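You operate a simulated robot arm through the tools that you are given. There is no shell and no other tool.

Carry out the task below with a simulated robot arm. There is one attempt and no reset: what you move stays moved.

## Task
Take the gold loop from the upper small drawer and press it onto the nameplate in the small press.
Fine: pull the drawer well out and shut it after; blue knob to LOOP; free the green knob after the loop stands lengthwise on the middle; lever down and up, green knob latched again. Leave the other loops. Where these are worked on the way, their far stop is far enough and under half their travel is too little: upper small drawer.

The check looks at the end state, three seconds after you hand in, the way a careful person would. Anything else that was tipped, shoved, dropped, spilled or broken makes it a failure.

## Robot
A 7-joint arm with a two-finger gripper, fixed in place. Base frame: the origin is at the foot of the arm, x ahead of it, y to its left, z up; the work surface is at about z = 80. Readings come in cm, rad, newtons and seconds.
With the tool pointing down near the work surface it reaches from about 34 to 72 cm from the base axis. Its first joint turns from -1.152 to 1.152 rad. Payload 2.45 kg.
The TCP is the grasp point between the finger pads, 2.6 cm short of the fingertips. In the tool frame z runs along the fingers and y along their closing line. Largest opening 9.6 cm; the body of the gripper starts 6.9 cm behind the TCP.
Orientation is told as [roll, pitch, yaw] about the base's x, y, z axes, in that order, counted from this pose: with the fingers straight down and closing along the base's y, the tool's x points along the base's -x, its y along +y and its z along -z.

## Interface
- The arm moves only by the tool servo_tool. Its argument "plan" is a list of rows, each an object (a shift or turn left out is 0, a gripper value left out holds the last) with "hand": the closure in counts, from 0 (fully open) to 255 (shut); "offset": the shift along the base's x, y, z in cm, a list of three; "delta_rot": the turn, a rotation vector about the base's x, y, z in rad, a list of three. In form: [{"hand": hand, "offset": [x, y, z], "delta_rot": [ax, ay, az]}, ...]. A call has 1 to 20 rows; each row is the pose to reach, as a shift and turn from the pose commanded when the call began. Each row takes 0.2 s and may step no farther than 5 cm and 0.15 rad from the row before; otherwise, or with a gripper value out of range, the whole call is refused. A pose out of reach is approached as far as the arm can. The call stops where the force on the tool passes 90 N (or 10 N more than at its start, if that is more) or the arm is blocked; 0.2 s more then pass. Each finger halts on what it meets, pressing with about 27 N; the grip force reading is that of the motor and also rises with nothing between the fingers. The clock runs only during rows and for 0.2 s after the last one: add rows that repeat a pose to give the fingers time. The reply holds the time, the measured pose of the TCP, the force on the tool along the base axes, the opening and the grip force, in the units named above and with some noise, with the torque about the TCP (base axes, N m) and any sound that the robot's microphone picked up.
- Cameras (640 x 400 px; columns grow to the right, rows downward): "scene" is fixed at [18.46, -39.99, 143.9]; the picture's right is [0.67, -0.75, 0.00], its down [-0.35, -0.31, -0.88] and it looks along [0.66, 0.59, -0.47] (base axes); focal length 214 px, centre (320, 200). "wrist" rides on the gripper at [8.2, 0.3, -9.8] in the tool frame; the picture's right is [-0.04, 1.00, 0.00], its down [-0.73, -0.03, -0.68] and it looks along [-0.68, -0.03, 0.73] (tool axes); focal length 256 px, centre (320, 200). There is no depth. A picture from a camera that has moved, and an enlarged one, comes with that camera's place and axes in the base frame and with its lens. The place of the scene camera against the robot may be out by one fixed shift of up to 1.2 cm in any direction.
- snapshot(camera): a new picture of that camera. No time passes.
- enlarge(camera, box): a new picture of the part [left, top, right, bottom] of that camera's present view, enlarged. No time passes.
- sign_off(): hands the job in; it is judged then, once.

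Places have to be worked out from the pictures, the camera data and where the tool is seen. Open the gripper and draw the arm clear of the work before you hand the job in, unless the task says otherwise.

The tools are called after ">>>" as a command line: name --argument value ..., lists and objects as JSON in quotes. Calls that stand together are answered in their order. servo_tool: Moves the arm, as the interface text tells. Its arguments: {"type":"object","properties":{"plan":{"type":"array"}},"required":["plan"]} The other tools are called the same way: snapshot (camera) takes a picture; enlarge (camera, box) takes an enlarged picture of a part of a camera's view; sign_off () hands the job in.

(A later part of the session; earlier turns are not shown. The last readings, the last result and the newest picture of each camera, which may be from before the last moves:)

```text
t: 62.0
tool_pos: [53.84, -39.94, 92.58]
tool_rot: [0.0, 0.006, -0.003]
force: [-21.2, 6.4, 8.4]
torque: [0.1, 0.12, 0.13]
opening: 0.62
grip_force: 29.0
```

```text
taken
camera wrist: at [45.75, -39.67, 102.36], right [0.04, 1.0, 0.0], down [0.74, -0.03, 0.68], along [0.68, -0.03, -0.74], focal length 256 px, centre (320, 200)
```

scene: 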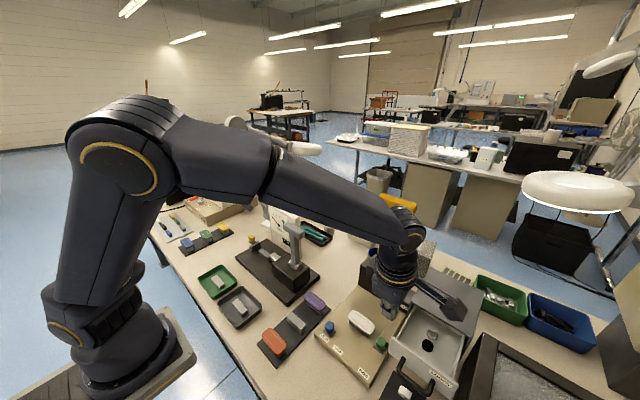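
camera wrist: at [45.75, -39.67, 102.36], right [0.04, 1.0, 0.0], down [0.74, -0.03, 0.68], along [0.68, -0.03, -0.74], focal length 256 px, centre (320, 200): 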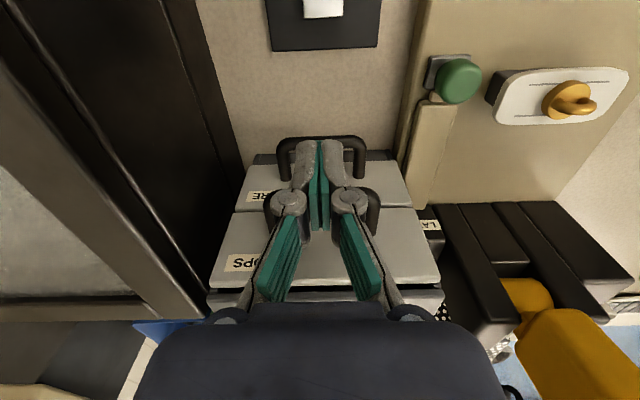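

The stop is reached at the original handle position (21 N), so the drawer is shut. I back off, rise and check.

>>> servo_tool --plan '[{"hand": 255, "offset": [-0.8, 0, 0]}, {"offset": [-2.5, 0, 0]}, {"offset": [-4.5, 1, 3]}, {"offset": [-6, 3, 7]}, {"offset": [-7, 5, 11]}, {"offset": [-7.5, 8, 13]}, {"offset": [-7.5, 8, 13]}]'

>>> snapshot --camera "wrist"

>>> enlarge --camera "wrist" --box '[330, 0, 560, 140]'

>>> enlarge --camera "scene" --box '[300, 260, 480, 400]'

```text
t: 63.6
tool_pos: [46.86, -32.09, 105.46]
tool_rot: [0.001, 0.001, 0.0]
force: [-0.3, 0.4, 0.6]
torque: [0.01, -0.01, 0.0]
opening: 0.02
grip_force: 28.3
```

```text
taken
camera wrist: at [38.64, -31.74, 115.25], right [0.04, 1.0, 0.0], down [0.73, -0.03, 0.68], along [0.68, -0.03, -0.73], focal length 256 px, centre (320, 200)
```

wrist: 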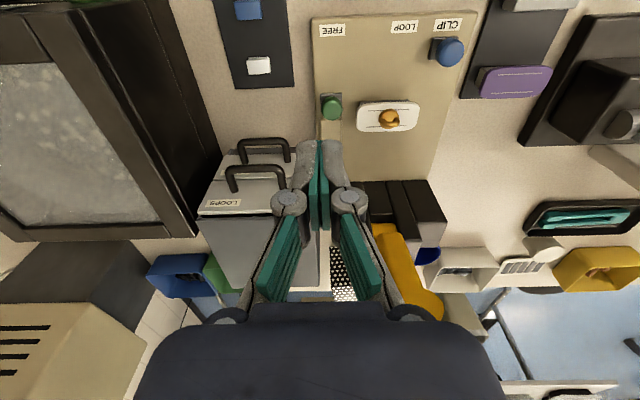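

```text
2.78 times, centred on (445, 70) of wrist
camera zoom: at [38.64, -31.74, 115.25], right [0.04, 1.0, 0.0], down [0.73, -0.03, 0.68], along [0.68, -0.03, -0.73], focal length 712 px, centre (-28, 562)
```

zoom: 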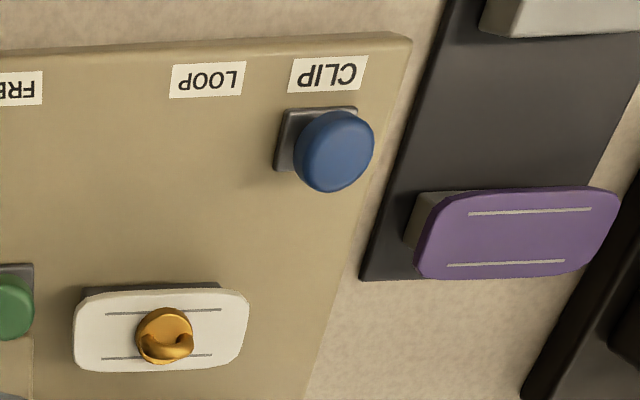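

```text
2.86 times, centred on (390, 330) of scene
camera zoom: at [18.46, -39.99, 143.9], right [0.67, -0.75, 0.0], down [-0.35, -0.31, -0.88], along [0.66, 0.59, -0.47], focal length 613 px, centre (120, -171)
```

zoom: 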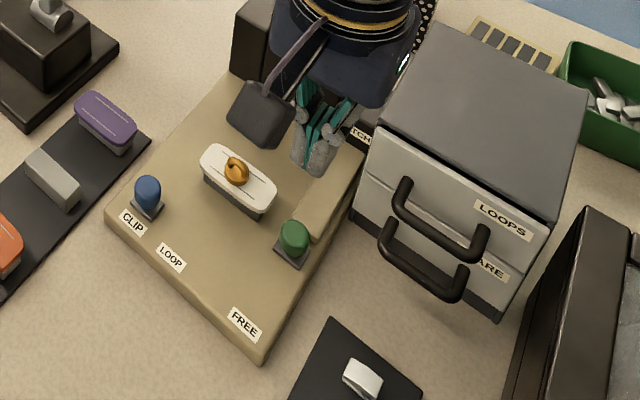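

Drawer is shut and the loop still stands. Next the blue knob: it's at about [46.05, -18.3], knob middle z≈85, and LOOP lies at y≈-22.9. I go above the knob with open fingers and look.

>>> servo_tool --plan '[{"hand": 122, "offset": [-0.2, 3.5, 0]}, {"offset": [-0.4, 7, 0]}, {"offset": [-0.6, 10.5, -2]}, {"offset": [-0.8, 13.8, -4]}, {"offset": [-0.8, 13.8, -8]}, {"offset": [-0.8, 13.8, -11]}, {"offset": [-0.8, 13.8, -11]}, {"offset": [-0.8, 13.8, -11]}]'

>>> snapshot --camera "wrist"

>>> enlarge --camera "wrist" --box '[220, 60, 420, 200]'

>>> enlarge --camera "scene" --box '[280, 260, 420, 380]'

```text
t: 65.4
tool_pos: [45.92, -18.22, 94.42]
tool_rot: [0.0, 0.001, 0.0]
force: [-0.1, -1.3, 0.4]
torque: [-0.01, 0.01, 0.0]
opening: 5.0
grip_force: 0.1
```

```text
taken
camera wrist: at [37.85, -17.95, 104.27], right [0.04, 1.0, 0.0], down [0.73, -0.03, 0.68], along [0.68, -0.03, -0.73], focal length 256 px, centre (320, 200)
```

wrist: 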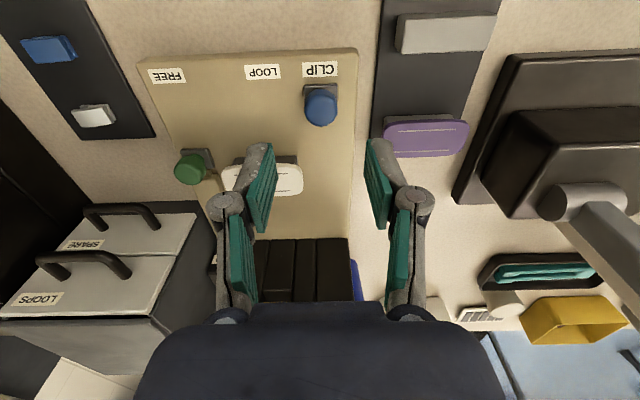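

```text
2.86 times, centred on (320, 130) of wrist
camera zoom: at [37.85, -17.95, 104.27], right [0.04, 1.0, 0.0], down [0.73, -0.03, 0.68], along [0.68, -0.03, -0.73], focal length 731 px, centre (320, 400)
```

zoom: 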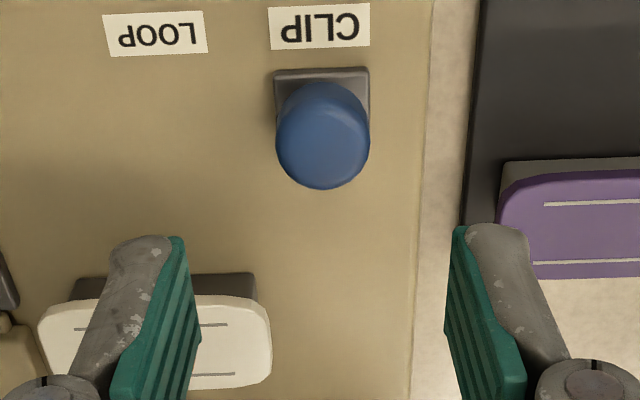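

```text
3.33 times, centred on (350, 320) of scene
camera zoom: at [18.46, -39.99, 143.9], right [0.67, -0.75, 0.0], down [-0.35, -0.31, -0.88], along [0.66, 0.59, -0.47], focal length 715 px, centre (220, -200)
```

zoom: 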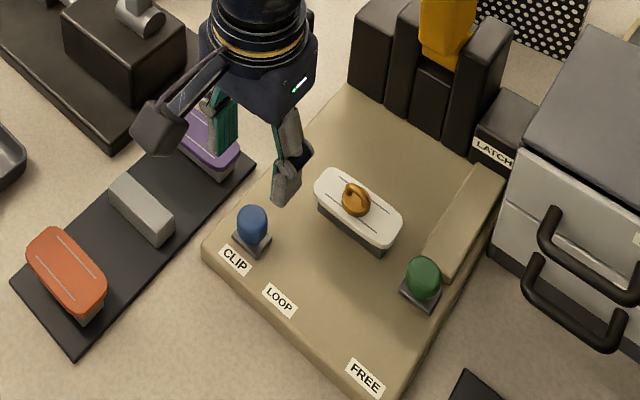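

Blue knob centre is at [46.05, -18.27], 2.6 cm wide. I lower around it, tips staying above its slider plate, and grip it.

>>> servo_tool --plan '[{"hand": 122, "offset": [0.1, -0.05, -3]}, {"offset": [0.1, -0.05, -5.5]}, {"offset": [0.1, -0.05, -7.2]}, {"offset": [0.1, -0.05, -7.2]}, {"hand": 180, "offset": [0.1, -0.05, -7.2]}, {"hand": 220, "offset": [0.1, -0.05, -7.2]}, {"hand": 220, "offset": [0.1, -0.05, -7.2]}, {"hand": 220, "offset": [0.1, -0.05, -7.2]}]'

>>> enlarge --camera "wrist" --box '[220, 60, 420, 200]'

```text
t: 67.2
tool_pos: [46.15, -18.26, 87.4]
tool_rot: [0.0, 0.001, -0.002]
force: [1.0, -7.3, -6.4]
torque: [-0.21, -0.19, 0.0]
opening: 2.44
grip_force: 44.7
```

```text
2.86 times, centred on (320, 130) of wrist
camera zoom: at [37.81, -17.87, 97.24], right [0.04, 1.0, 0.0], down [0.73, -0.03, 0.68], along [0.68, -0.03, -0.73], focal length 731 px, centre (320, 400)
```

zoom: 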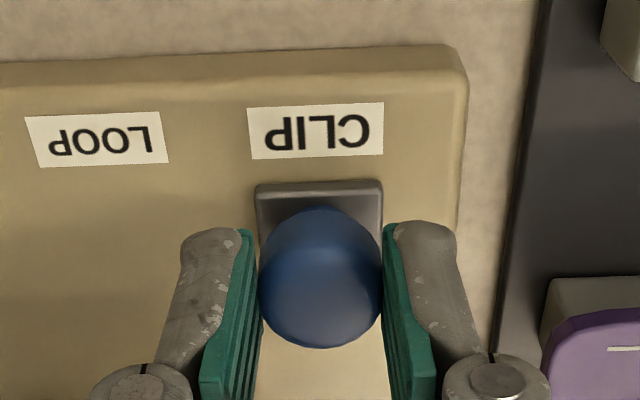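

Knob gripped. I slide it toward LOOP (about 4.6 cm along -y), first most of the way while watching the force.

>>> servo_tool --plan '[{"hand": 220, "offset": [0, -0.5, 0]}, {"offset": [0, -1.0, 0]}, {"offset": [0, -1.6, 0]}, {"offset": [0, -2.2, 0]}, {"offset": [0, -2.8, 0]}, {"offset": [0, -3.4, 0]}, {"offset": [0, -4.0, 0]}, {"offset": [0, -4.0, 0]}]'

>>> enlarge --camera "wrist" --box '[220, 60, 420, 200]'

```text
t: 69.0
tool_pos: [45.99, -22.44, 87.52]
tool_rot: [-0.002, -0.002, 0.0]
force: [-9.9, -0.7, 33.1]
torque: [0.03, 0.33, -0.07]
opening: 2.46
grip_force: 45.4
```

```text
2.86 times, centred on (320, 130) of wrist
camera zoom: at [37.79, -21.98, 97.23], right [0.04, 1.0, 0.0], down [0.73, -0.03, 0.68], along [0.68, -0.03, -0.73], focal length 731 px, centre (320, 400)
```

zoom: 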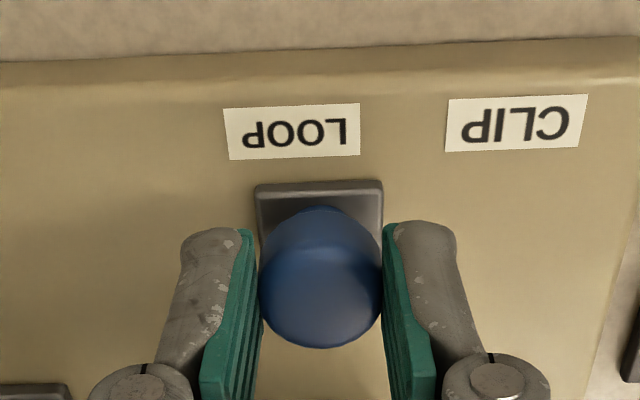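

Nearly there: the LOOP label is still about 0.45 cm off the alignment that CLIP had. I move that rest.

>>> servo_tool --plan '[{"hand": 220, "offset": [0.05, -0.25, 0.1]}, {"offset": [0.05, -0.48, 0.15]}, {"offset": [0.05, -0.48, 0.15]}]'

>>> enlarge --camera "wrist" --box '[220, 60, 420, 200]'

```text
t: 69.8
tool_pos: [45.9, -22.62, 87.33]
tool_rot: [0.001, -0.001, 0.0]
force: [-5.5, 1.3, 12.1]
torque: [0.03, -0.78, 0.0]
opening: 2.45
grip_force: 45.1
```

```text
2.86 times, centred on (320, 130) of wrist
camera zoom: at [37.82, -22.33, 97.24], right [0.04, 1.0, 0.0], down [0.73, -0.03, 0.68], along [0.68, -0.03, -0.73], focal length 731 px, centre (320, 400)
```

zoom: 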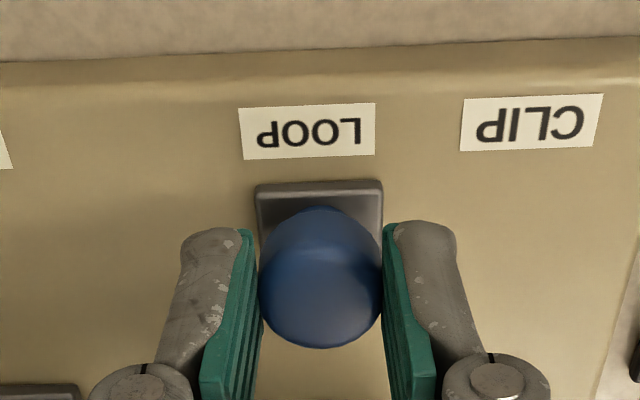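

Another 0.17 cm to match the alignment; I do that and see whether a stop is felt.

>>> servo_tool --plan '[{"hand": 220, "offset": [0, -0.1, 0.05]}, {"offset": [0, -0.2, 0.05]}, {"offset": [0, -0.2, 0.05]}]'

>>> enlarge --camera "wrist" --box '[220, 60, 420, 200]'

```text
t: 70.6
tool_pos: [46.0, -22.86, 87.48]
tool_rot: [0.001, 0.001, 0.0]
force: [-2.5, 6.0, -4.1]
torque: [0.15, -0.75, -0.04]
opening: 2.43
grip_force: 45.0
```

```text
2.86 times, centred on (320, 130) of wrist
camera zoom: at [37.84, -22.53, 97.26], right [0.04, 1.0, 0.0], down [0.73, -0.03, 0.68], along [0.68, -0.03, -0.74], focal length 731 px, centre (320, 400)
```

zoom: 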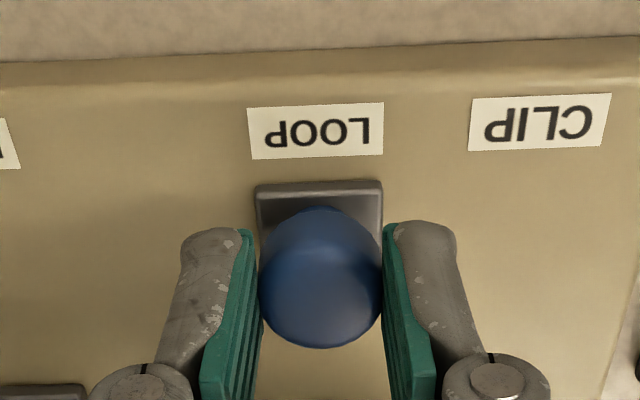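

Aligned just as it was at CLIP, with 6 N resistance. I press 0.1 cm further to see whether this is the stop.

>>> servo_tool --plan '[{"hand": 220, "offset": [0, -0.12, 0]}, {"offset": [0, -0.12, 0]}]'

```text
t: 71.2
tool_pos: [46.01, -22.88, 87.41]
tool_rot: [0.004, 0.004, 0.001]
force: [-1.4, 15.3, -10.2]
torque: [0.4, -0.35, -0.04]
opening: 2.45
grip_force: 44.7
```

It is the stop. I ease off, open and rise from the blue knob.

>>> servo_tool --plan '[{"hand": 220, "offset": [0, 0.08, 0.02]}, {"hand": 150, "offset": [0, 0.08, 0.02]}, {"hand": 122, "offset": [0, 0.08, 0.02]}, {"hand": 122, "offset": [0, 0.08, 0.02]}, {"hand": 122, "offset": [0, 0.08, 1.5]}, {"hand": 122, "offset": [0, 0.08, 4.5]}, {"hand": 122, "offset": [-1, 0.08, 8.5]}, {"hand": 122, "offset": [-1, 0.08, 8.5]}]'

>>> snapshot --camera "wrist"

>>> enlarge --camera "wrist" --box '[200, 40, 440, 200]'

>>> enlarge --camera "scene" --box '[300, 260, 440, 380]'

```text
t: 73.0
tool_pos: [45.02, -22.87, 96.08]
tool_rot: [0.0, 0.001, 0.001]
force: [0.2, 0.1, -0.2]
torque: [0.02, 0.0, -0.02]
opening: 5.01
grip_force: 0.0
```

```text
taken
camera wrist: at [36.85, -22.63, 105.81], right [0.04, 1.0, 0.0], down [0.73, -0.03, 0.68], along [0.68, -0.03, -0.73], focal length 256 px, centre (320, 200)
```

wrist: 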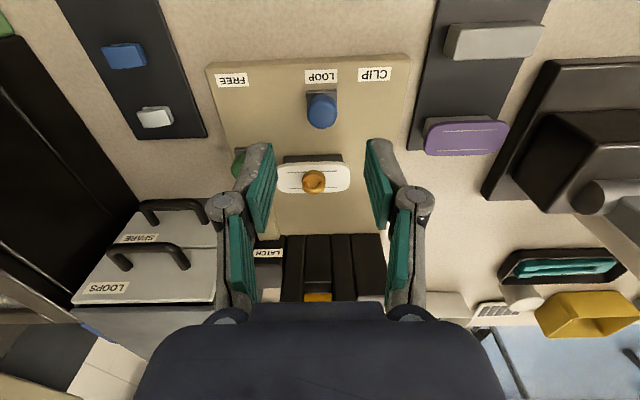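

```text
2.50 times, centred on (320, 120) of wrist
camera zoom: at [36.85, -22.63, 105.81], right [0.04, 1.0, 0.0], down [0.73, -0.03, 0.68], along [0.68, -0.03, -0.73], focal length 640 px, centre (320, 400)
```

zoom: 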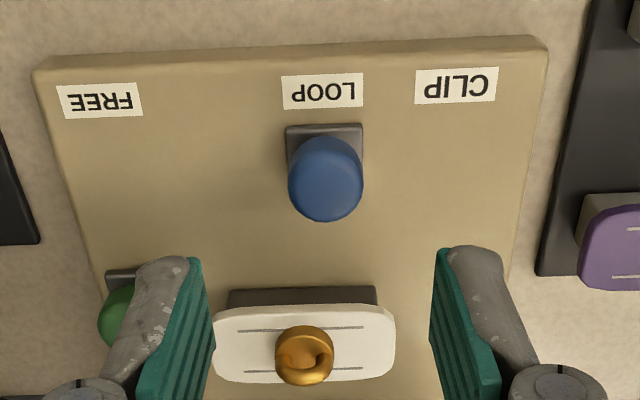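

```text
3.33 times, centred on (370, 320) of scene
camera zoom: at [18.45, -39.99, 143.9], right [0.67, -0.75, 0.0], down [-0.35, -0.31, -0.88], along [0.66, 0.59, -0.47], focal length 715 px, centre (153, -200)
```

zoom: 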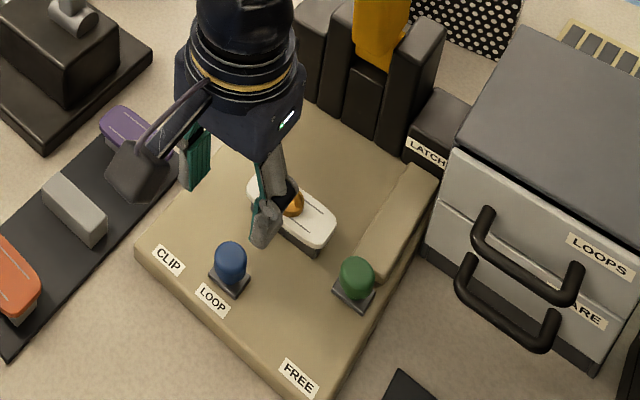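

Blue knob is at LOOP, loop still standing. Now I move over to look at the green knob and the bar behind it more closely.

>>> servo_tool --plan '[{"hand": 200, "offset": [0, -2, 2]}, {"hand": 255, "offset": [0, -5, 3]}, {"hand": 255, "offset": [1, -8.1, 3]}, {"hand": 255, "offset": [2, -8.1, 3]}, {"hand": 255, "offset": [2, -8.1, 3]}]'

>>> snapshot --camera "wrist"

>>> enlarge --camera "wrist" --box '[260, 40, 420, 160]'

>>> enlarge --camera "scene" --box '[370, 300, 430, 360]'

```text
t: 74.2
tool_pos: [46.95, -31.0, 98.72]
tool_rot: [0.0, -0.001, 0.0]
force: [0.3, -0.2, 0.0]
torque: [0.02, -0.02, -0.01]
opening: 0.01
grip_force: 27.4
```

```text
taken
camera wrist: at [38.84, -30.72, 108.56], right [0.04, 1.0, 0.0], down [0.73, -0.03, 0.68], along [0.68, -0.03, -0.73], focal length 256 px, centre (320, 200)
```

wrist: 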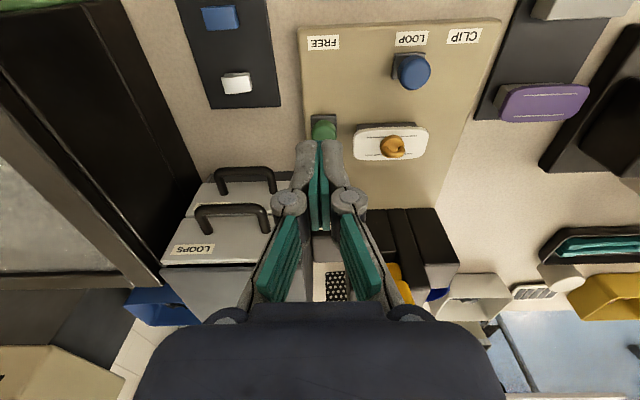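

```text
3.33 times, centred on (340, 100) of wrist
camera zoom: at [38.84, -30.72, 108.56], right [0.04, 1.0, 0.0], down [0.73, -0.03, 0.68], along [0.68, -0.03, -0.73], focal length 853 px, centre (253, 533)
```

zoom: 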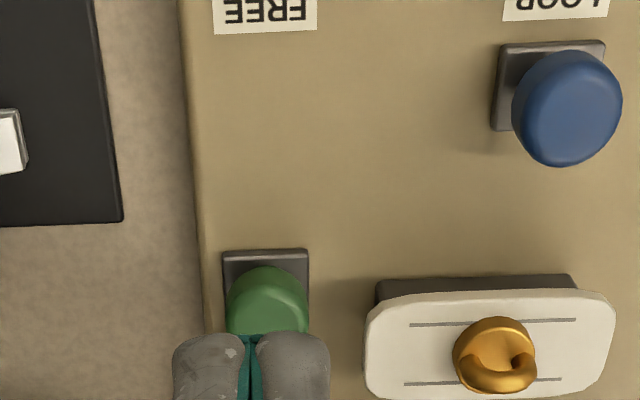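

```text
6.67 times, centred on (400, 330) of scene
camera zoom: at [18.46, -39.99, 143.9], right [0.67, -0.75, 0.0], down [-0.35, -0.31, -0.88], along [0.66, 0.59, -0.47], focal length 1430 px, centre (-213, -667)
```

zoom: 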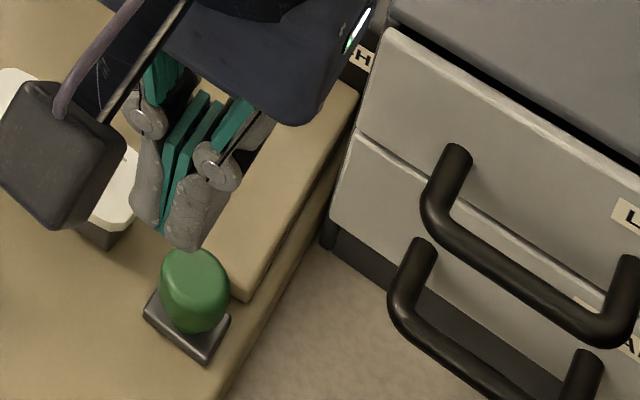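

The green knob is at about [51.7, -30.85]. I'll push it from behind (+x side) toward FREE with closed fingers, tips just above the cover bar; first I go behind it.

>>> servo_tool --plan '[{"hand": 255, "offset": [4, 0.1, 0]}, {"offset": [8.1, 0.15, 0]}, {"offset": [8.1, 0.15, -4]}, {"offset": [8.1, 0.15, -8]}, {"offset": [8.1, 0.15, -10.3]}, {"offset": [8.1, 0.15, -10.3]}, {"offset": [8.1, 0.15, -10.3]}]'

>>> snapshot --camera "wrist"

>>> enlarge --camera "wrist" --box '[240, 60, 400, 180]'

>>> enlarge --camera "scene" --box '[360, 290, 440, 360]'

```text
t: 75.8
tool_pos: [54.97, -30.75, 88.8]
tool_rot: [0.0, 0.0, 0.0]
force: [-0.7, 0.1, 0.2]
torque: [0.01, 0.0, 0.01]
opening: 0.0
grip_force: 27.3
```

```text
taken
camera wrist: at [46.94, -30.39, 98.63], right [0.04, 1.0, 0.0], down [0.73, -0.03, 0.68], along [0.68, -0.03, -0.73], focal length 256 px, centre (320, 200)
```

wrist: 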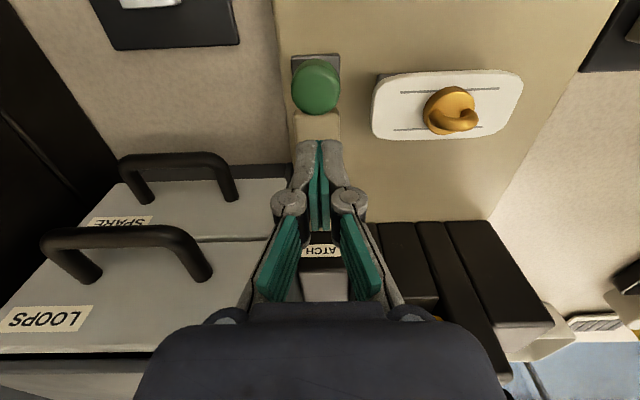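

```text
3.33 times, centred on (320, 120) of wrist
camera zoom: at [46.94, -30.39, 98.63], right [0.04, 1.0, 0.0], down [0.73, -0.03, 0.68], along [0.68, -0.03, -0.73], focal length 853 px, centre (320, 467)
```

zoom: 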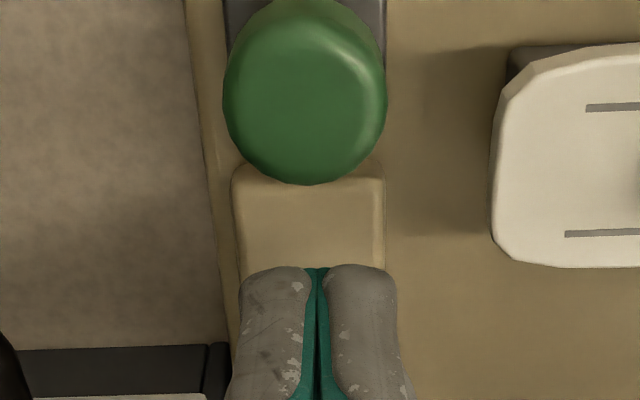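

```text
5.71 times, centred on (400, 325) of scene
camera zoom: at [18.46, -39.99, 143.9], right [0.67, -0.75, 0.0], down [-0.35, -0.31, -0.88], along [0.66, 0.59, -0.47], focal length 1226 px, centre (-137, -514)
```

zoom: 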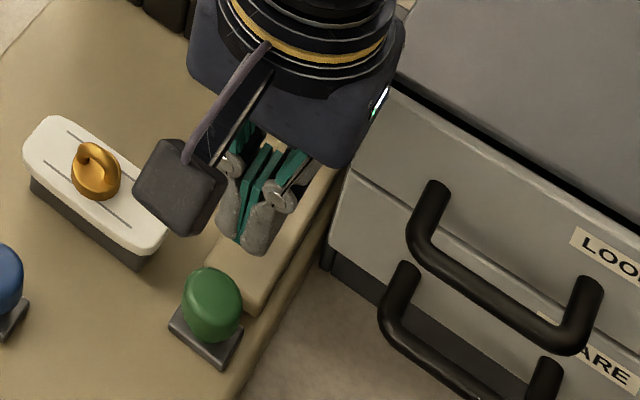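

Fingers are behind the knob and in line with it. I lower to z 87.5 (the same height that worked for the blue knob) and push toward FREE.

>>> servo_tool --plan '[{"hand": 255, "offset": [0, -0.05, -0.7]}, {"offset": [0, -0.05, -1.3]}, {"offset": [0, -0.05, -1.3]}]'

>>> servo_tool --plan '[{"hand": 255, "offset": [-0.5, 0, 0]}, {"offset": [-1.0, 0, 0]}, {"offset": [-1.5, 0, 0]}, {"offset": [-2.0, 0, 0]}, {"offset": [-2.5, 0, 0]}, {"offset": [-2.5, 0, 0]}]'

>>> snapshot --camera "wrist"

>>> enlarge --camera "scene" --box '[340, 290, 440, 370]'

```text
t: 76.6
tool_pos: [55.2, -30.86, 87.44]
tool_rot: [0.0, 0.0, -0.001]
force: [0.8, -0.2, 0.4]
torque: [0.0, 0.02, -0.01]
opening: 0.0
grip_force: 26.6
```

```text
t: 78.0
tool_pos: [52.44, -30.97, 87.39]
tool_rot: [0.002, 0.001, -0.001]
force: [0.0, 0.0, -0.5]
torque: [0.0, 0.0, -0.01]
opening: 0.0
grip_force: 26.8
```

```text
taken
camera wrist: at [44.41, -30.64, 97.24], right [0.04, 1.0, 0.0], down [0.73, -0.03, 0.68], along [0.68, -0.03, -0.73], focal length 256 px, centre (320, 200)
```

wrist: 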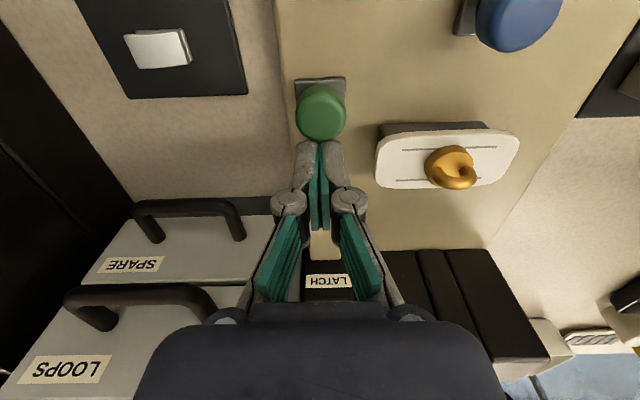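

```text
5.00 times, centred on (390, 330) of scene
camera zoom: at [18.45, -39.99, 143.9], right [0.67, -0.75, 0.0], down [-0.35, -0.31, -0.88], along [0.66, 0.59, -0.47], focal length 1072 px, centre (-30, -450)
```

zoom: 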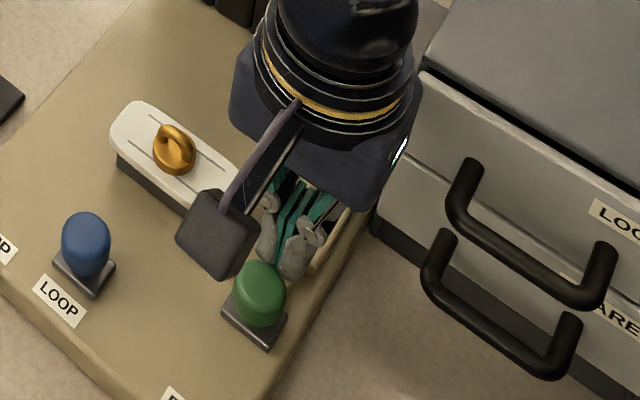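

The knob is moving toward FREE. I keep pushing until the stop is felt.

>>> servo_tool --plan '[{"hand": 255, "offset": [-0.5, 0, 0]}, {"offset": [-1.0, 0, 0]}, {"offset": [-1.5, 0, 0]}, {"offset": [-2.0, 0, 0]}, {"offset": [-2.0, 0, 0]}]'

>>> snapshot --camera "wrist"

>>> enlarge --camera "scene" --box '[330, 290, 430, 380]'

```text
t: 79.2
tool_pos: [51.4, -30.85, 87.4]
tool_rot: [-0.007, -0.018, 0.004]
force: [45.6, -1.2, -9.3]
torque: [0.16, -1.17, 0.0]
opening: 0.61
grip_force: 28.7
```

```text
taken
camera wrist: at [43.03, -30.52, 97.16], right [0.04, 1.0, -0.01], down [0.72, -0.02, 0.69], along [0.69, -0.03, -0.72], focal length 256 px, centre (320, 200)
```

wrist: 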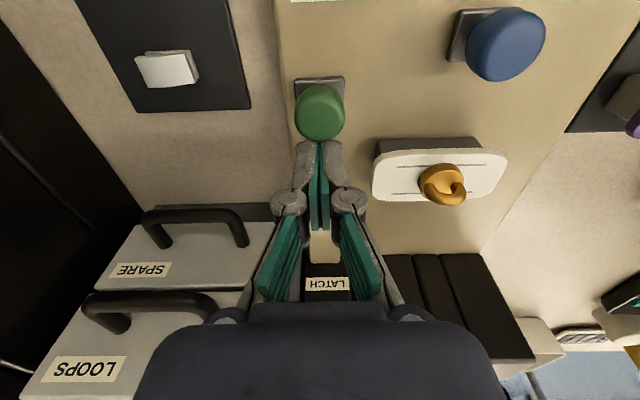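

```text
4.44 times, centred on (380, 335) of scene
camera zoom: at [18.59, -40.0, 143.87], right [0.67, -0.75, 0.0], down [-0.35, -0.31, -0.88], along [0.66, 0.59, -0.47], focal length 953 px, centre (53, -400)
```

zoom: 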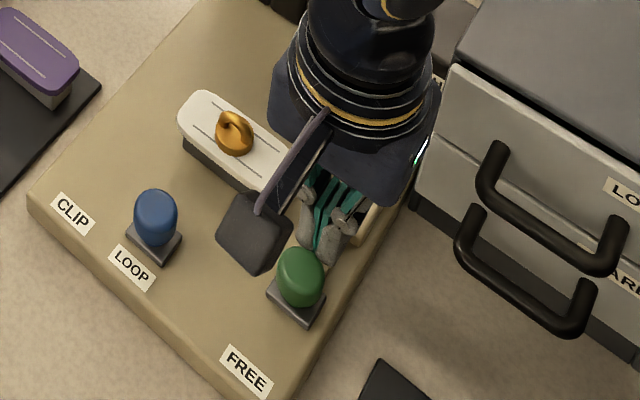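

The push met a stop at 45 N with the knob centre at about x 48.7. I relieve the force and look closely at where the knob stands.

>>> servo_tool --plan '[{"hand": 255, "offset": [0.6, 0, 0]}, {"offset": [1.2, 0, 0]}, {"offset": [1.2, 0, 0]}]'

>>> enlarge --camera "wrist" --box '[240, 40, 440, 200]'

>>> enlarge --camera "scene" --box '[320, 280, 440, 390]'

```text
t: 80.0
tool_pos: [51.4, -31.06, 87.21]
tool_rot: [-0.001, 0.008, -0.001]
force: [2.9, -0.9, 1.4]
torque: [-0.02, -0.06, 0.02]
opening: 0.0
grip_force: 28.5
```

```text
2.50 times, centred on (340, 120) of wrist
camera zoom: at [43.38, -30.7, 97.07], right [0.04, 1.0, 0.0], down [0.74, -0.03, 0.67], along [0.67, -0.03, -0.74], focal length 640 px, centre (270, 400)
```

zoom: 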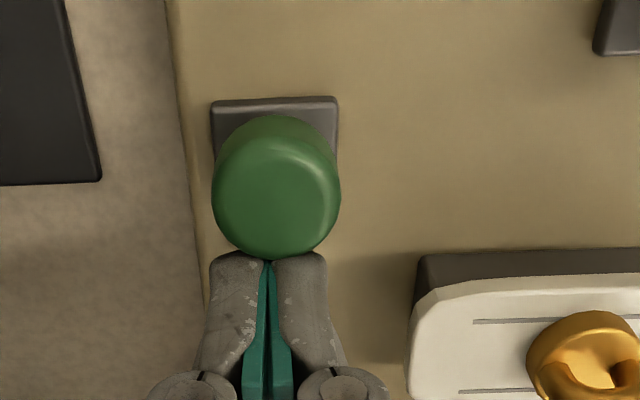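

```text
3.64 times, centred on (380, 335) of scene
camera zoom: at [18.46, -39.99, 143.89], right [0.67, -0.75, 0.0], down [-0.35, -0.31, -0.88], along [0.66, 0.59, -0.47], focal length 780 px, centre (102, -291)
```

zoom: 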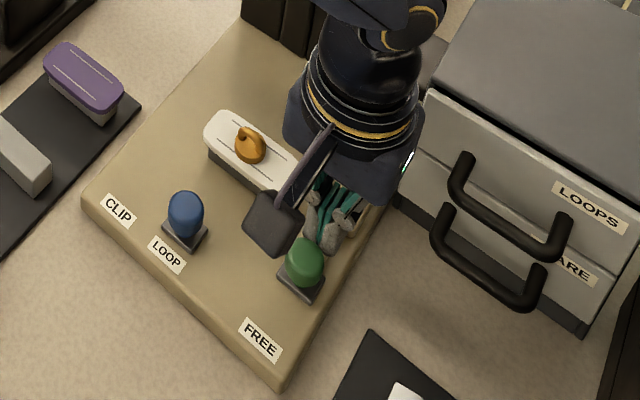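

The knob base has gone about 2.9 cm toward FREE. I press gently once more to confirm it's at the stop.

>>> servo_tool --plan '[{"hand": 255, "offset": [-0.15, 0.1, 0]}, {"offset": [-0.3, 0.1, 0]}, {"offset": [-0.3, 0.1, 0]}]'

>>> enlarge --camera "wrist" --box '[240, 40, 440, 200]'

```text
t: 80.8
tool_pos: [51.47, -30.77, 87.32]
tool_rot: [0.0, 0.0, 0.002]
force: [6.3, -1.7, -2.0]
torque: [-0.06, -0.14, 0.03]
opening: 0.01
grip_force: 28.3
```

```text
2.50 times, centred on (340, 120) of wrist
camera zoom: at [43.29, -30.45, 97.12], right [0.04, 1.0, 0.0], down [0.73, -0.03, 0.68], along [0.68, -0.03, -0.73], focal length 640 px, centre (270, 400)
```

zoom: 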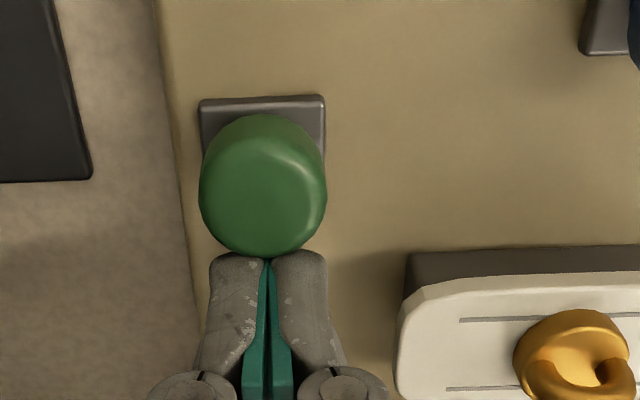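

It's at its stop. I back off, rise and look at the whole press and the lever.

>>> servo_tool --plan '[{"hand": 255, "offset": [0.8, 0, 0]}, {"offset": [1.2, 0, 1.5]}, {"offset": [0, 0, 5]}, {"offset": [-3, 0, 9]}, {"offset": [-7, 2, 12]}, {"offset": [-11, 4, 15]}, {"offset": [-11, 4, 15]}]'

>>> snapshot --camera "wrist"

>>> enlarge --camera "wrist" --box '[280, 40, 480, 180]'

>>> snapshot --camera "scene"

>>> enlarge --camera "scene" --box '[320, 180, 440, 380]'

```text
refused: row 5 steps farther than a row can; nothing moved
```

```text
taken
camera wrist: at [43.29, -30.45, 97.12], right [0.04, 1.0, 0.0], down [0.73, -0.03, 0.68], along [0.68, -0.03, -0.73], focal length 256 px, centre (320, 200)
```

wrist: 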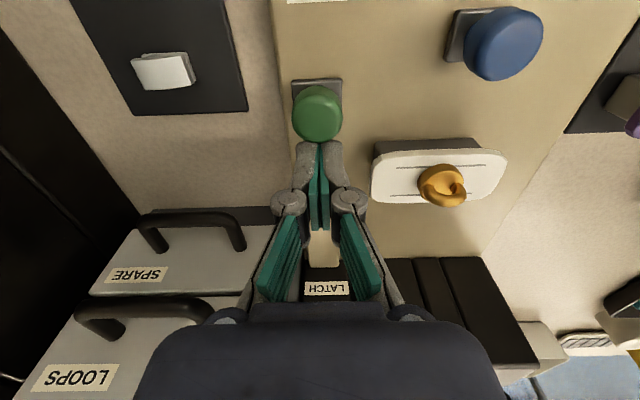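

```text
2.86 times, centred on (380, 110) of wrist
camera zoom: at [43.29, -30.45, 97.12], right [0.04, 1.0, 0.0], down [0.73, -0.03, 0.68], along [0.68, -0.03, -0.73], focal length 731 px, centre (149, 457)
```

zoom: 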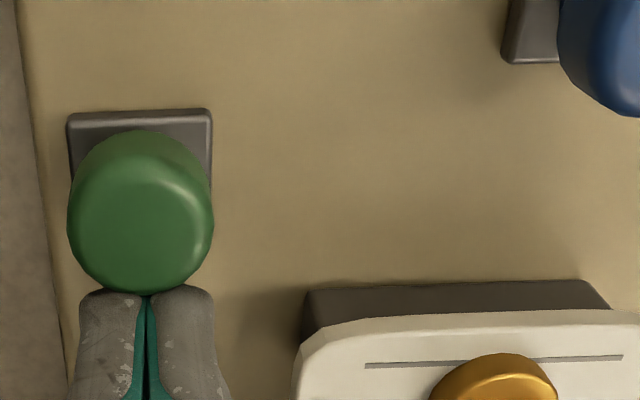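

```text
taken
```

scene: 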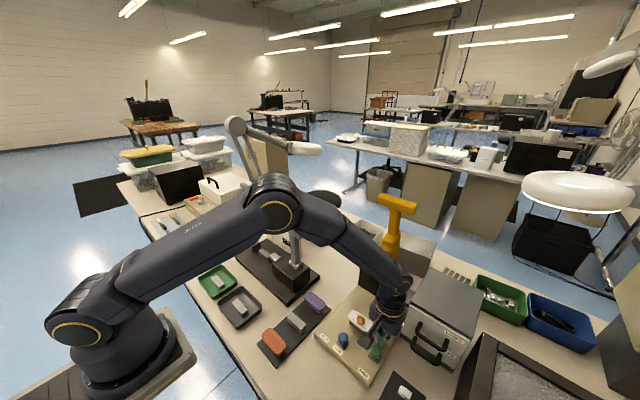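

```text
2.00 times, centred on (380, 280) of scene
camera zoom: at [18.47, -39.99, 143.89], right [0.67, -0.75, 0.0], down [-0.35, -0.31, -0.88], along [0.66, 0.59, -0.47], focal length 429 px, centre (200, 40)
```

zoom: 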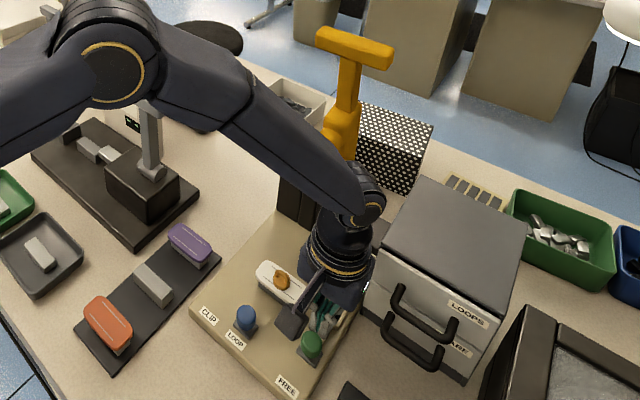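

One row was too long; I resend with shorter steps.

>>> servo_tool --plan '[{"hand": 255, "offset": [0.8, 0, 0]}, {"offset": [1.2, 0, 1.5]}, {"offset": [0, 0, 5]}, {"offset": [-2.5, 0, 9]}, {"offset": [-5.5, 1, 12]}, {"offset": [-8.5, 3, 15]}, {"offset": [-11, 4, 18]}, {"offset": [-11, 4, 18]}]'

>>> snapshot --camera "wrist"

>>> enlarge --camera "wrist" --box '[260, 20, 460, 160]'

>>> enlarge --camera "scene" --box '[320, 180, 440, 380]'

```text
t: 82.6
tool_pos: [40.71, -26.82, 105.52]
tool_rot: [0.0, 0.0, -0.001]
force: [0.6, 0.6, 0.4]
torque: [0.01, 0.01, -0.01]
opening: 0.0
grip_force: 27.9
```

```text
taken
camera wrist: at [32.59, -26.39, 115.34], right [0.04, 1.0, 0.0], down [0.73, -0.03, 0.68], along [0.68, -0.03, -0.73], focal length 256 px, centre (320, 200)
```

wrist: 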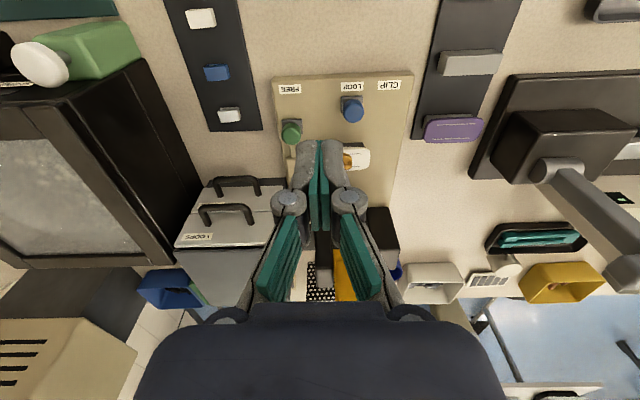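

```text
2.86 times, centred on (360, 90) of wrist
camera zoom: at [32.59, -26.39, 115.34], right [0.04, 1.0, 0.0], down [0.73, -0.03, 0.68], along [0.68, -0.03, -0.73], focal length 731 px, centre (206, 514)
```

zoom: 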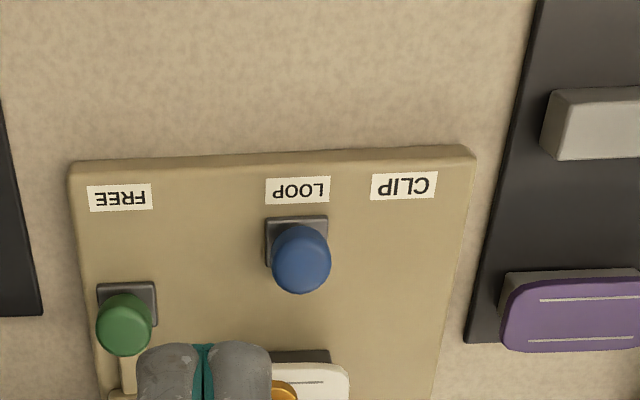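

```text
2.00 times, centred on (380, 280) of scene
camera zoom: at [18.45, -39.99, 143.9], right [0.67, -0.75, 0.0], down [-0.35, -0.31, -0.88], along [0.66, 0.59, -0.47], focal length 429 px, centre (200, 40)
```

zoom: 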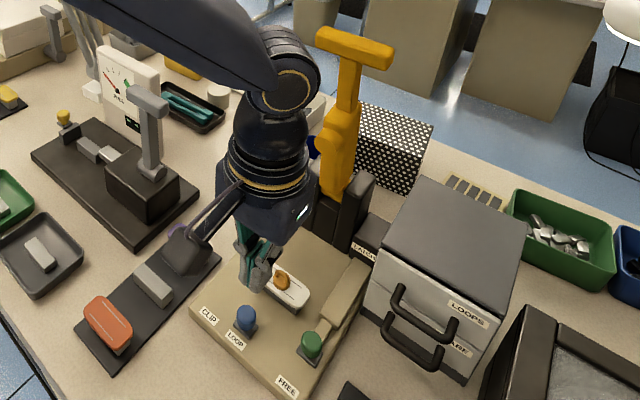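

The green knob is at FREE (its bolt rod shows pulled out). Now I need the lever's geometry: I rise to look at it from above and in front.

>>> servo_tool --plan '[{"hand": 255, "offset": [0, -1, 5]}, {"offset": [1, -2, 9.5]}, {"offset": [2, -4, 14]}, {"offset": [3, -6, 18]}, {"offset": [4, -8, 22]}, {"offset": [5, -9, 25]}, {"offset": [5, -9, 25]}, {"offset": [5, -9, 25]}]'

>>> snapshot --camera "wrist"

>>> enlarge --camera "wrist" --box '[330, 80, 530, 280]'

>>> snapshot --camera "scene"

>>> enlarge --camera "scene" --box '[340, 180, 440, 320]'

```text
refused: row 1 steps farther than a row can; nothing moved
```

```text
taken
camera wrist: at [32.59, -26.39, 115.34], right [0.04, 1.0, 0.0], down [0.73, -0.03, 0.68], along [0.68, -0.03, -0.73], focal length 256 px, centre (320, 200)
```

wrist: 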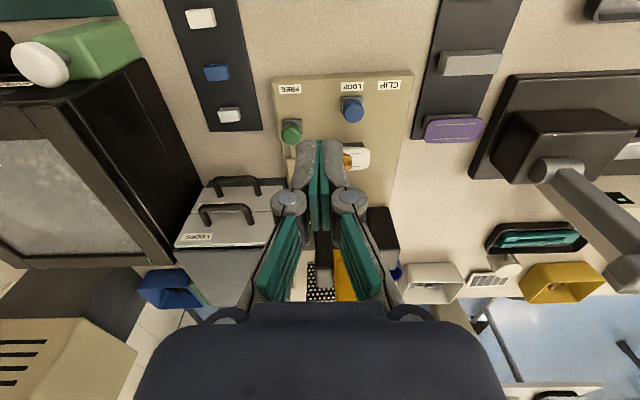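

```text
2.00 times, centred on (430, 180) of wrist
camera zoom: at [32.59, -26.39, 115.34], right [0.04, 1.0, 0.0], down [0.73, -0.03, 0.68], along [0.68, -0.03, -0.73], focal length 512 px, centre (100, 240)
```

zoom: 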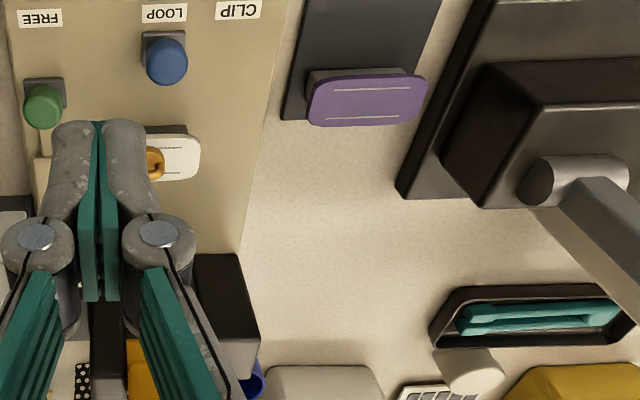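

```text
taken
```

scene: 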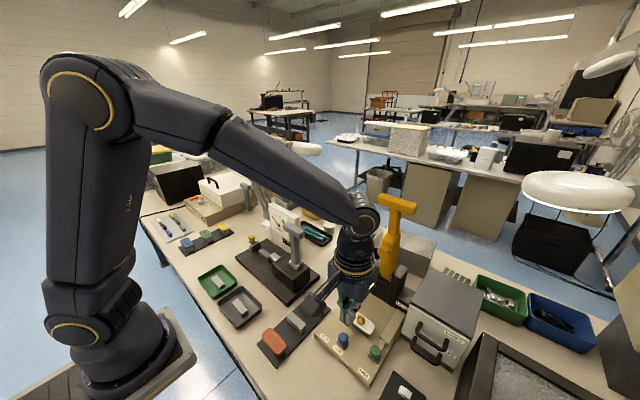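

```text
2.86 times, centred on (390, 250) of scene
camera zoom: at [18.45, -39.99, 143.9], right [0.67, -0.75, 0.0], down [-0.35, -0.31, -0.88], along [0.66, 0.59, -0.47], focal length 613 px, centre (120, 57)
```

zoom: 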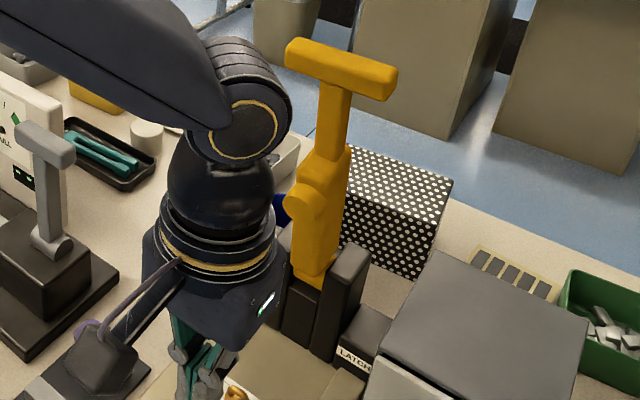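

The lever's base seems at about x 67, z 90, T-bar at [63.4, -24.4, 119]. I resend the viewing move with shorter steps.

>>> servo_tool --plan '[{"hand": 255, "offset": [0, -1, 4.5]}, {"offset": [1, -2.5, 8.5]}, {"offset": [2, -4, 12.5]}, {"offset": [3, -5.5, 16.5]}, {"offset": [4, -7, 20.5]}, {"offset": [5, -8.5, 24.5]}, {"offset": [5, -8.5, 24.5]}, {"offset": [5, -8.5, 24.5]}]'

>>> snapshot --camera "wrist"

>>> enlarge --camera "wrist" --box '[330, 80, 530, 280]'

>>> enlarge --camera "scene" --box '[340, 180, 440, 340]'

```text
t: 84.4
tool_pos: [45.25, -34.86, 128.88]
tool_rot: [0.001, -0.001, 0.002]
force: [0.5, 0.3, -0.1]
torque: [0.0, 0.01, 0.02]
opening: 0.0
grip_force: 28.1
out of reach, approached as far as the arm can: row 6, 7, 8
```

```text
taken
camera wrist: at [37.16, -34.66, 138.67], right [0.04, 1.0, 0.0], down [0.73, -0.03, 0.68], along [0.68, -0.03, -0.73], focal length 256 px, centre (320, 200)
```

wrist: 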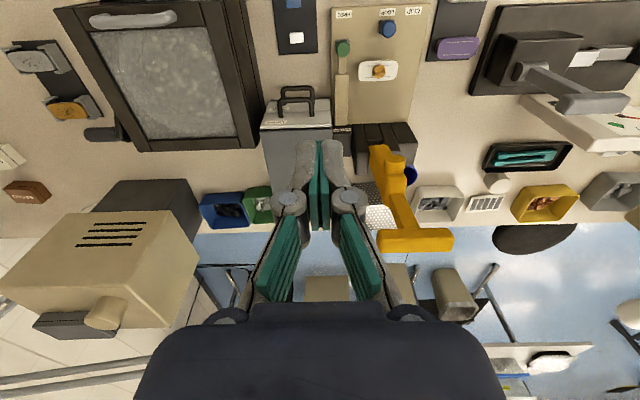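

```text
2.00 times, centred on (430, 180) of wrist
camera zoom: at [37.16, -34.66, 138.67], right [0.04, 1.0, 0.0], down [0.73, -0.03, 0.68], along [0.68, -0.03, -0.73], focal length 512 px, centre (100, 240)
```

zoom: 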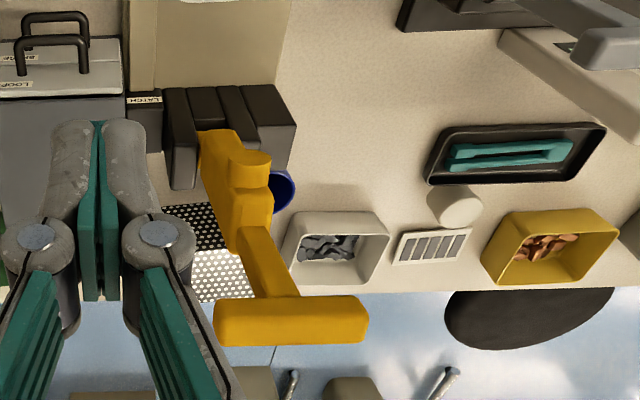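

```text
2.50 times, centred on (390, 260) of scene
camera zoom: at [18.46, -39.99, 143.9], right [0.67, -0.75, 0.0], down [-0.35, -0.31, -0.88], along [0.66, 0.59, -0.47], focal length 536 px, centre (145, 50)
```

zoom: 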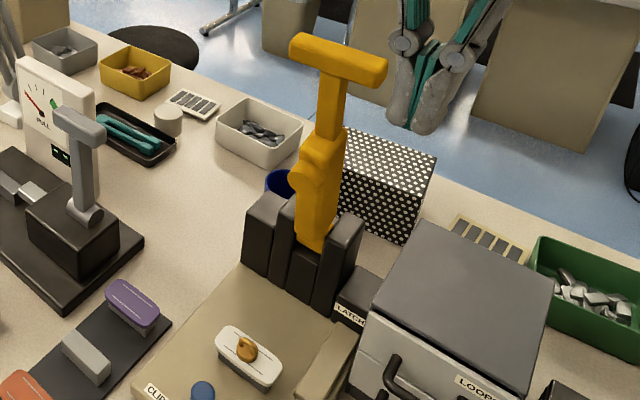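

The lever: T-bar centre at [62.4, -24.1, 119.3], 9 cm long along y, boss end at [60.5, -24, 105.9], pivot near x 67, z 92.5. I'll cage the T-bar's -y half between the fingers with the tool tilted 45° and follow the arc; first I turn the yaw to -90°.

>>> servo_tool --plan '[{"hand": 160, "offset": [-0.5, 2, -2]}, {"offset": [-1, 4.5, -5]}, {"offset": [-1.3, 6.9, -8], "delta_rot": [0, 0, -0.14]}, {"offset": [-1.3, 6.9, -8], "delta_rot": [0, 0, -0.28]}, {"offset": [-1.3, 6.9, -8], "delta_rot": [0, 0, -0.42]}, {"offset": [-1.3, 6.9, -8], "delta_rot": [0, 0, -0.56]}, {"offset": [-1.3, 6.9, -8], "delta_rot": [0, 0, -0.7]}, {"offset": [-1.3, 6.9, -8], "delta_rot": [0, 0, -0.84]}, {"offset": [-1.3, 6.9, -8], "delta_rot": [0, 0, -0.98]}, {"offset": [-1.3, 6.9, -8], "delta_rot": [0, 0, -1.12]}, {"offset": [-1.3, 6.9, -8], "delta_rot": [0, 0, -1.26]}, {"offset": [-1.3, 6.9, -8], "delta_rot": [0, 0, -1.4]}, {"offset": [-1.3, 6.9, -8], "delta_rot": [0, 0, -1.5]}, {"offset": [-1.3, 6.9, -8], "delta_rot": [0, 0, -1.5708]}, {"offset": [-1.3, 6.9, -8], "delta_rot": [0, 0, -1.5708]}]'

>>> servo_tool --plan '[{"hand": 160, "offset": [2, 0.2, 0.5], "delta_rot": [0, -0.13, 0]}, {"offset": [4, 0.4, 1], "delta_rot": [0, -0.26, 0]}, {"offset": [6, 0.6, 1.5], "delta_rot": [0, -0.39, 0]}, {"offset": [8, 0.8, 2], "delta_rot": [0, -0.52, 0]}, {"offset": [10, 0.8, 2.8], "delta_rot": [0, -0.65, 0]}, {"offset": [11, 0.8, 3.7], "delta_rot": [0, -0.785, 0]}, {"offset": [11, 0.8, 3.7], "delta_rot": [0, -0.785, 0]}, {"offset": [11, 0.8, 3.7], "delta_rot": [0, -0.785, 0]}]'

>>> snapshot --camera "wrist"

>>> snapshot --camera "scene"

```text
t: 87.6
tool_pos: [43.88, -27.9, 121.07]
tool_rot: [0.0, 0.0, -1.573]
force: [-0.3, 0.4, -0.3]
torque: [-0.03, 0.02, 0.0]
opening: 3.56
grip_force: 0.0
```

```text
t: 89.4
tool_pos: [54.92, -26.83, 124.7]
tool_rot: [0.785, 0.0, -1.571]
force: [0.2, 0.4, -0.2]
torque: [0.0, 0.0, 0.0]
opening: 3.59
grip_force: 0.1
```

```text
taken
camera wrist: at [48.19, -18.8, 131.9], right [0.71, -0.04, 0.71], down [-0.5, -0.73, 0.46], along [0.5, -0.68, -0.54], focal length 256 px, centre (320, 200)
```

wrist: 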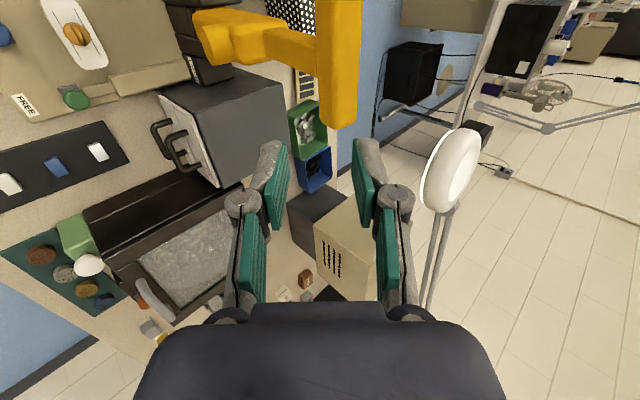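

```text
taken
```

scene: 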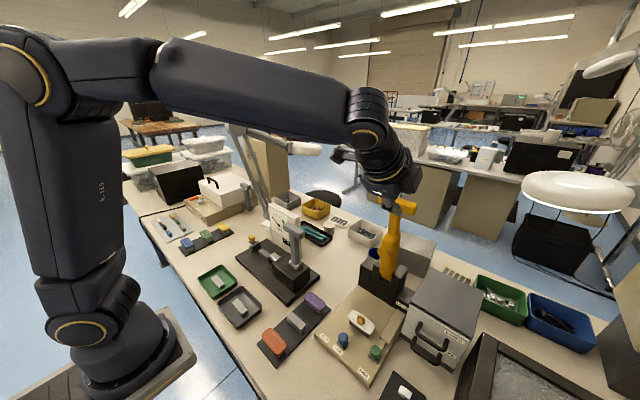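

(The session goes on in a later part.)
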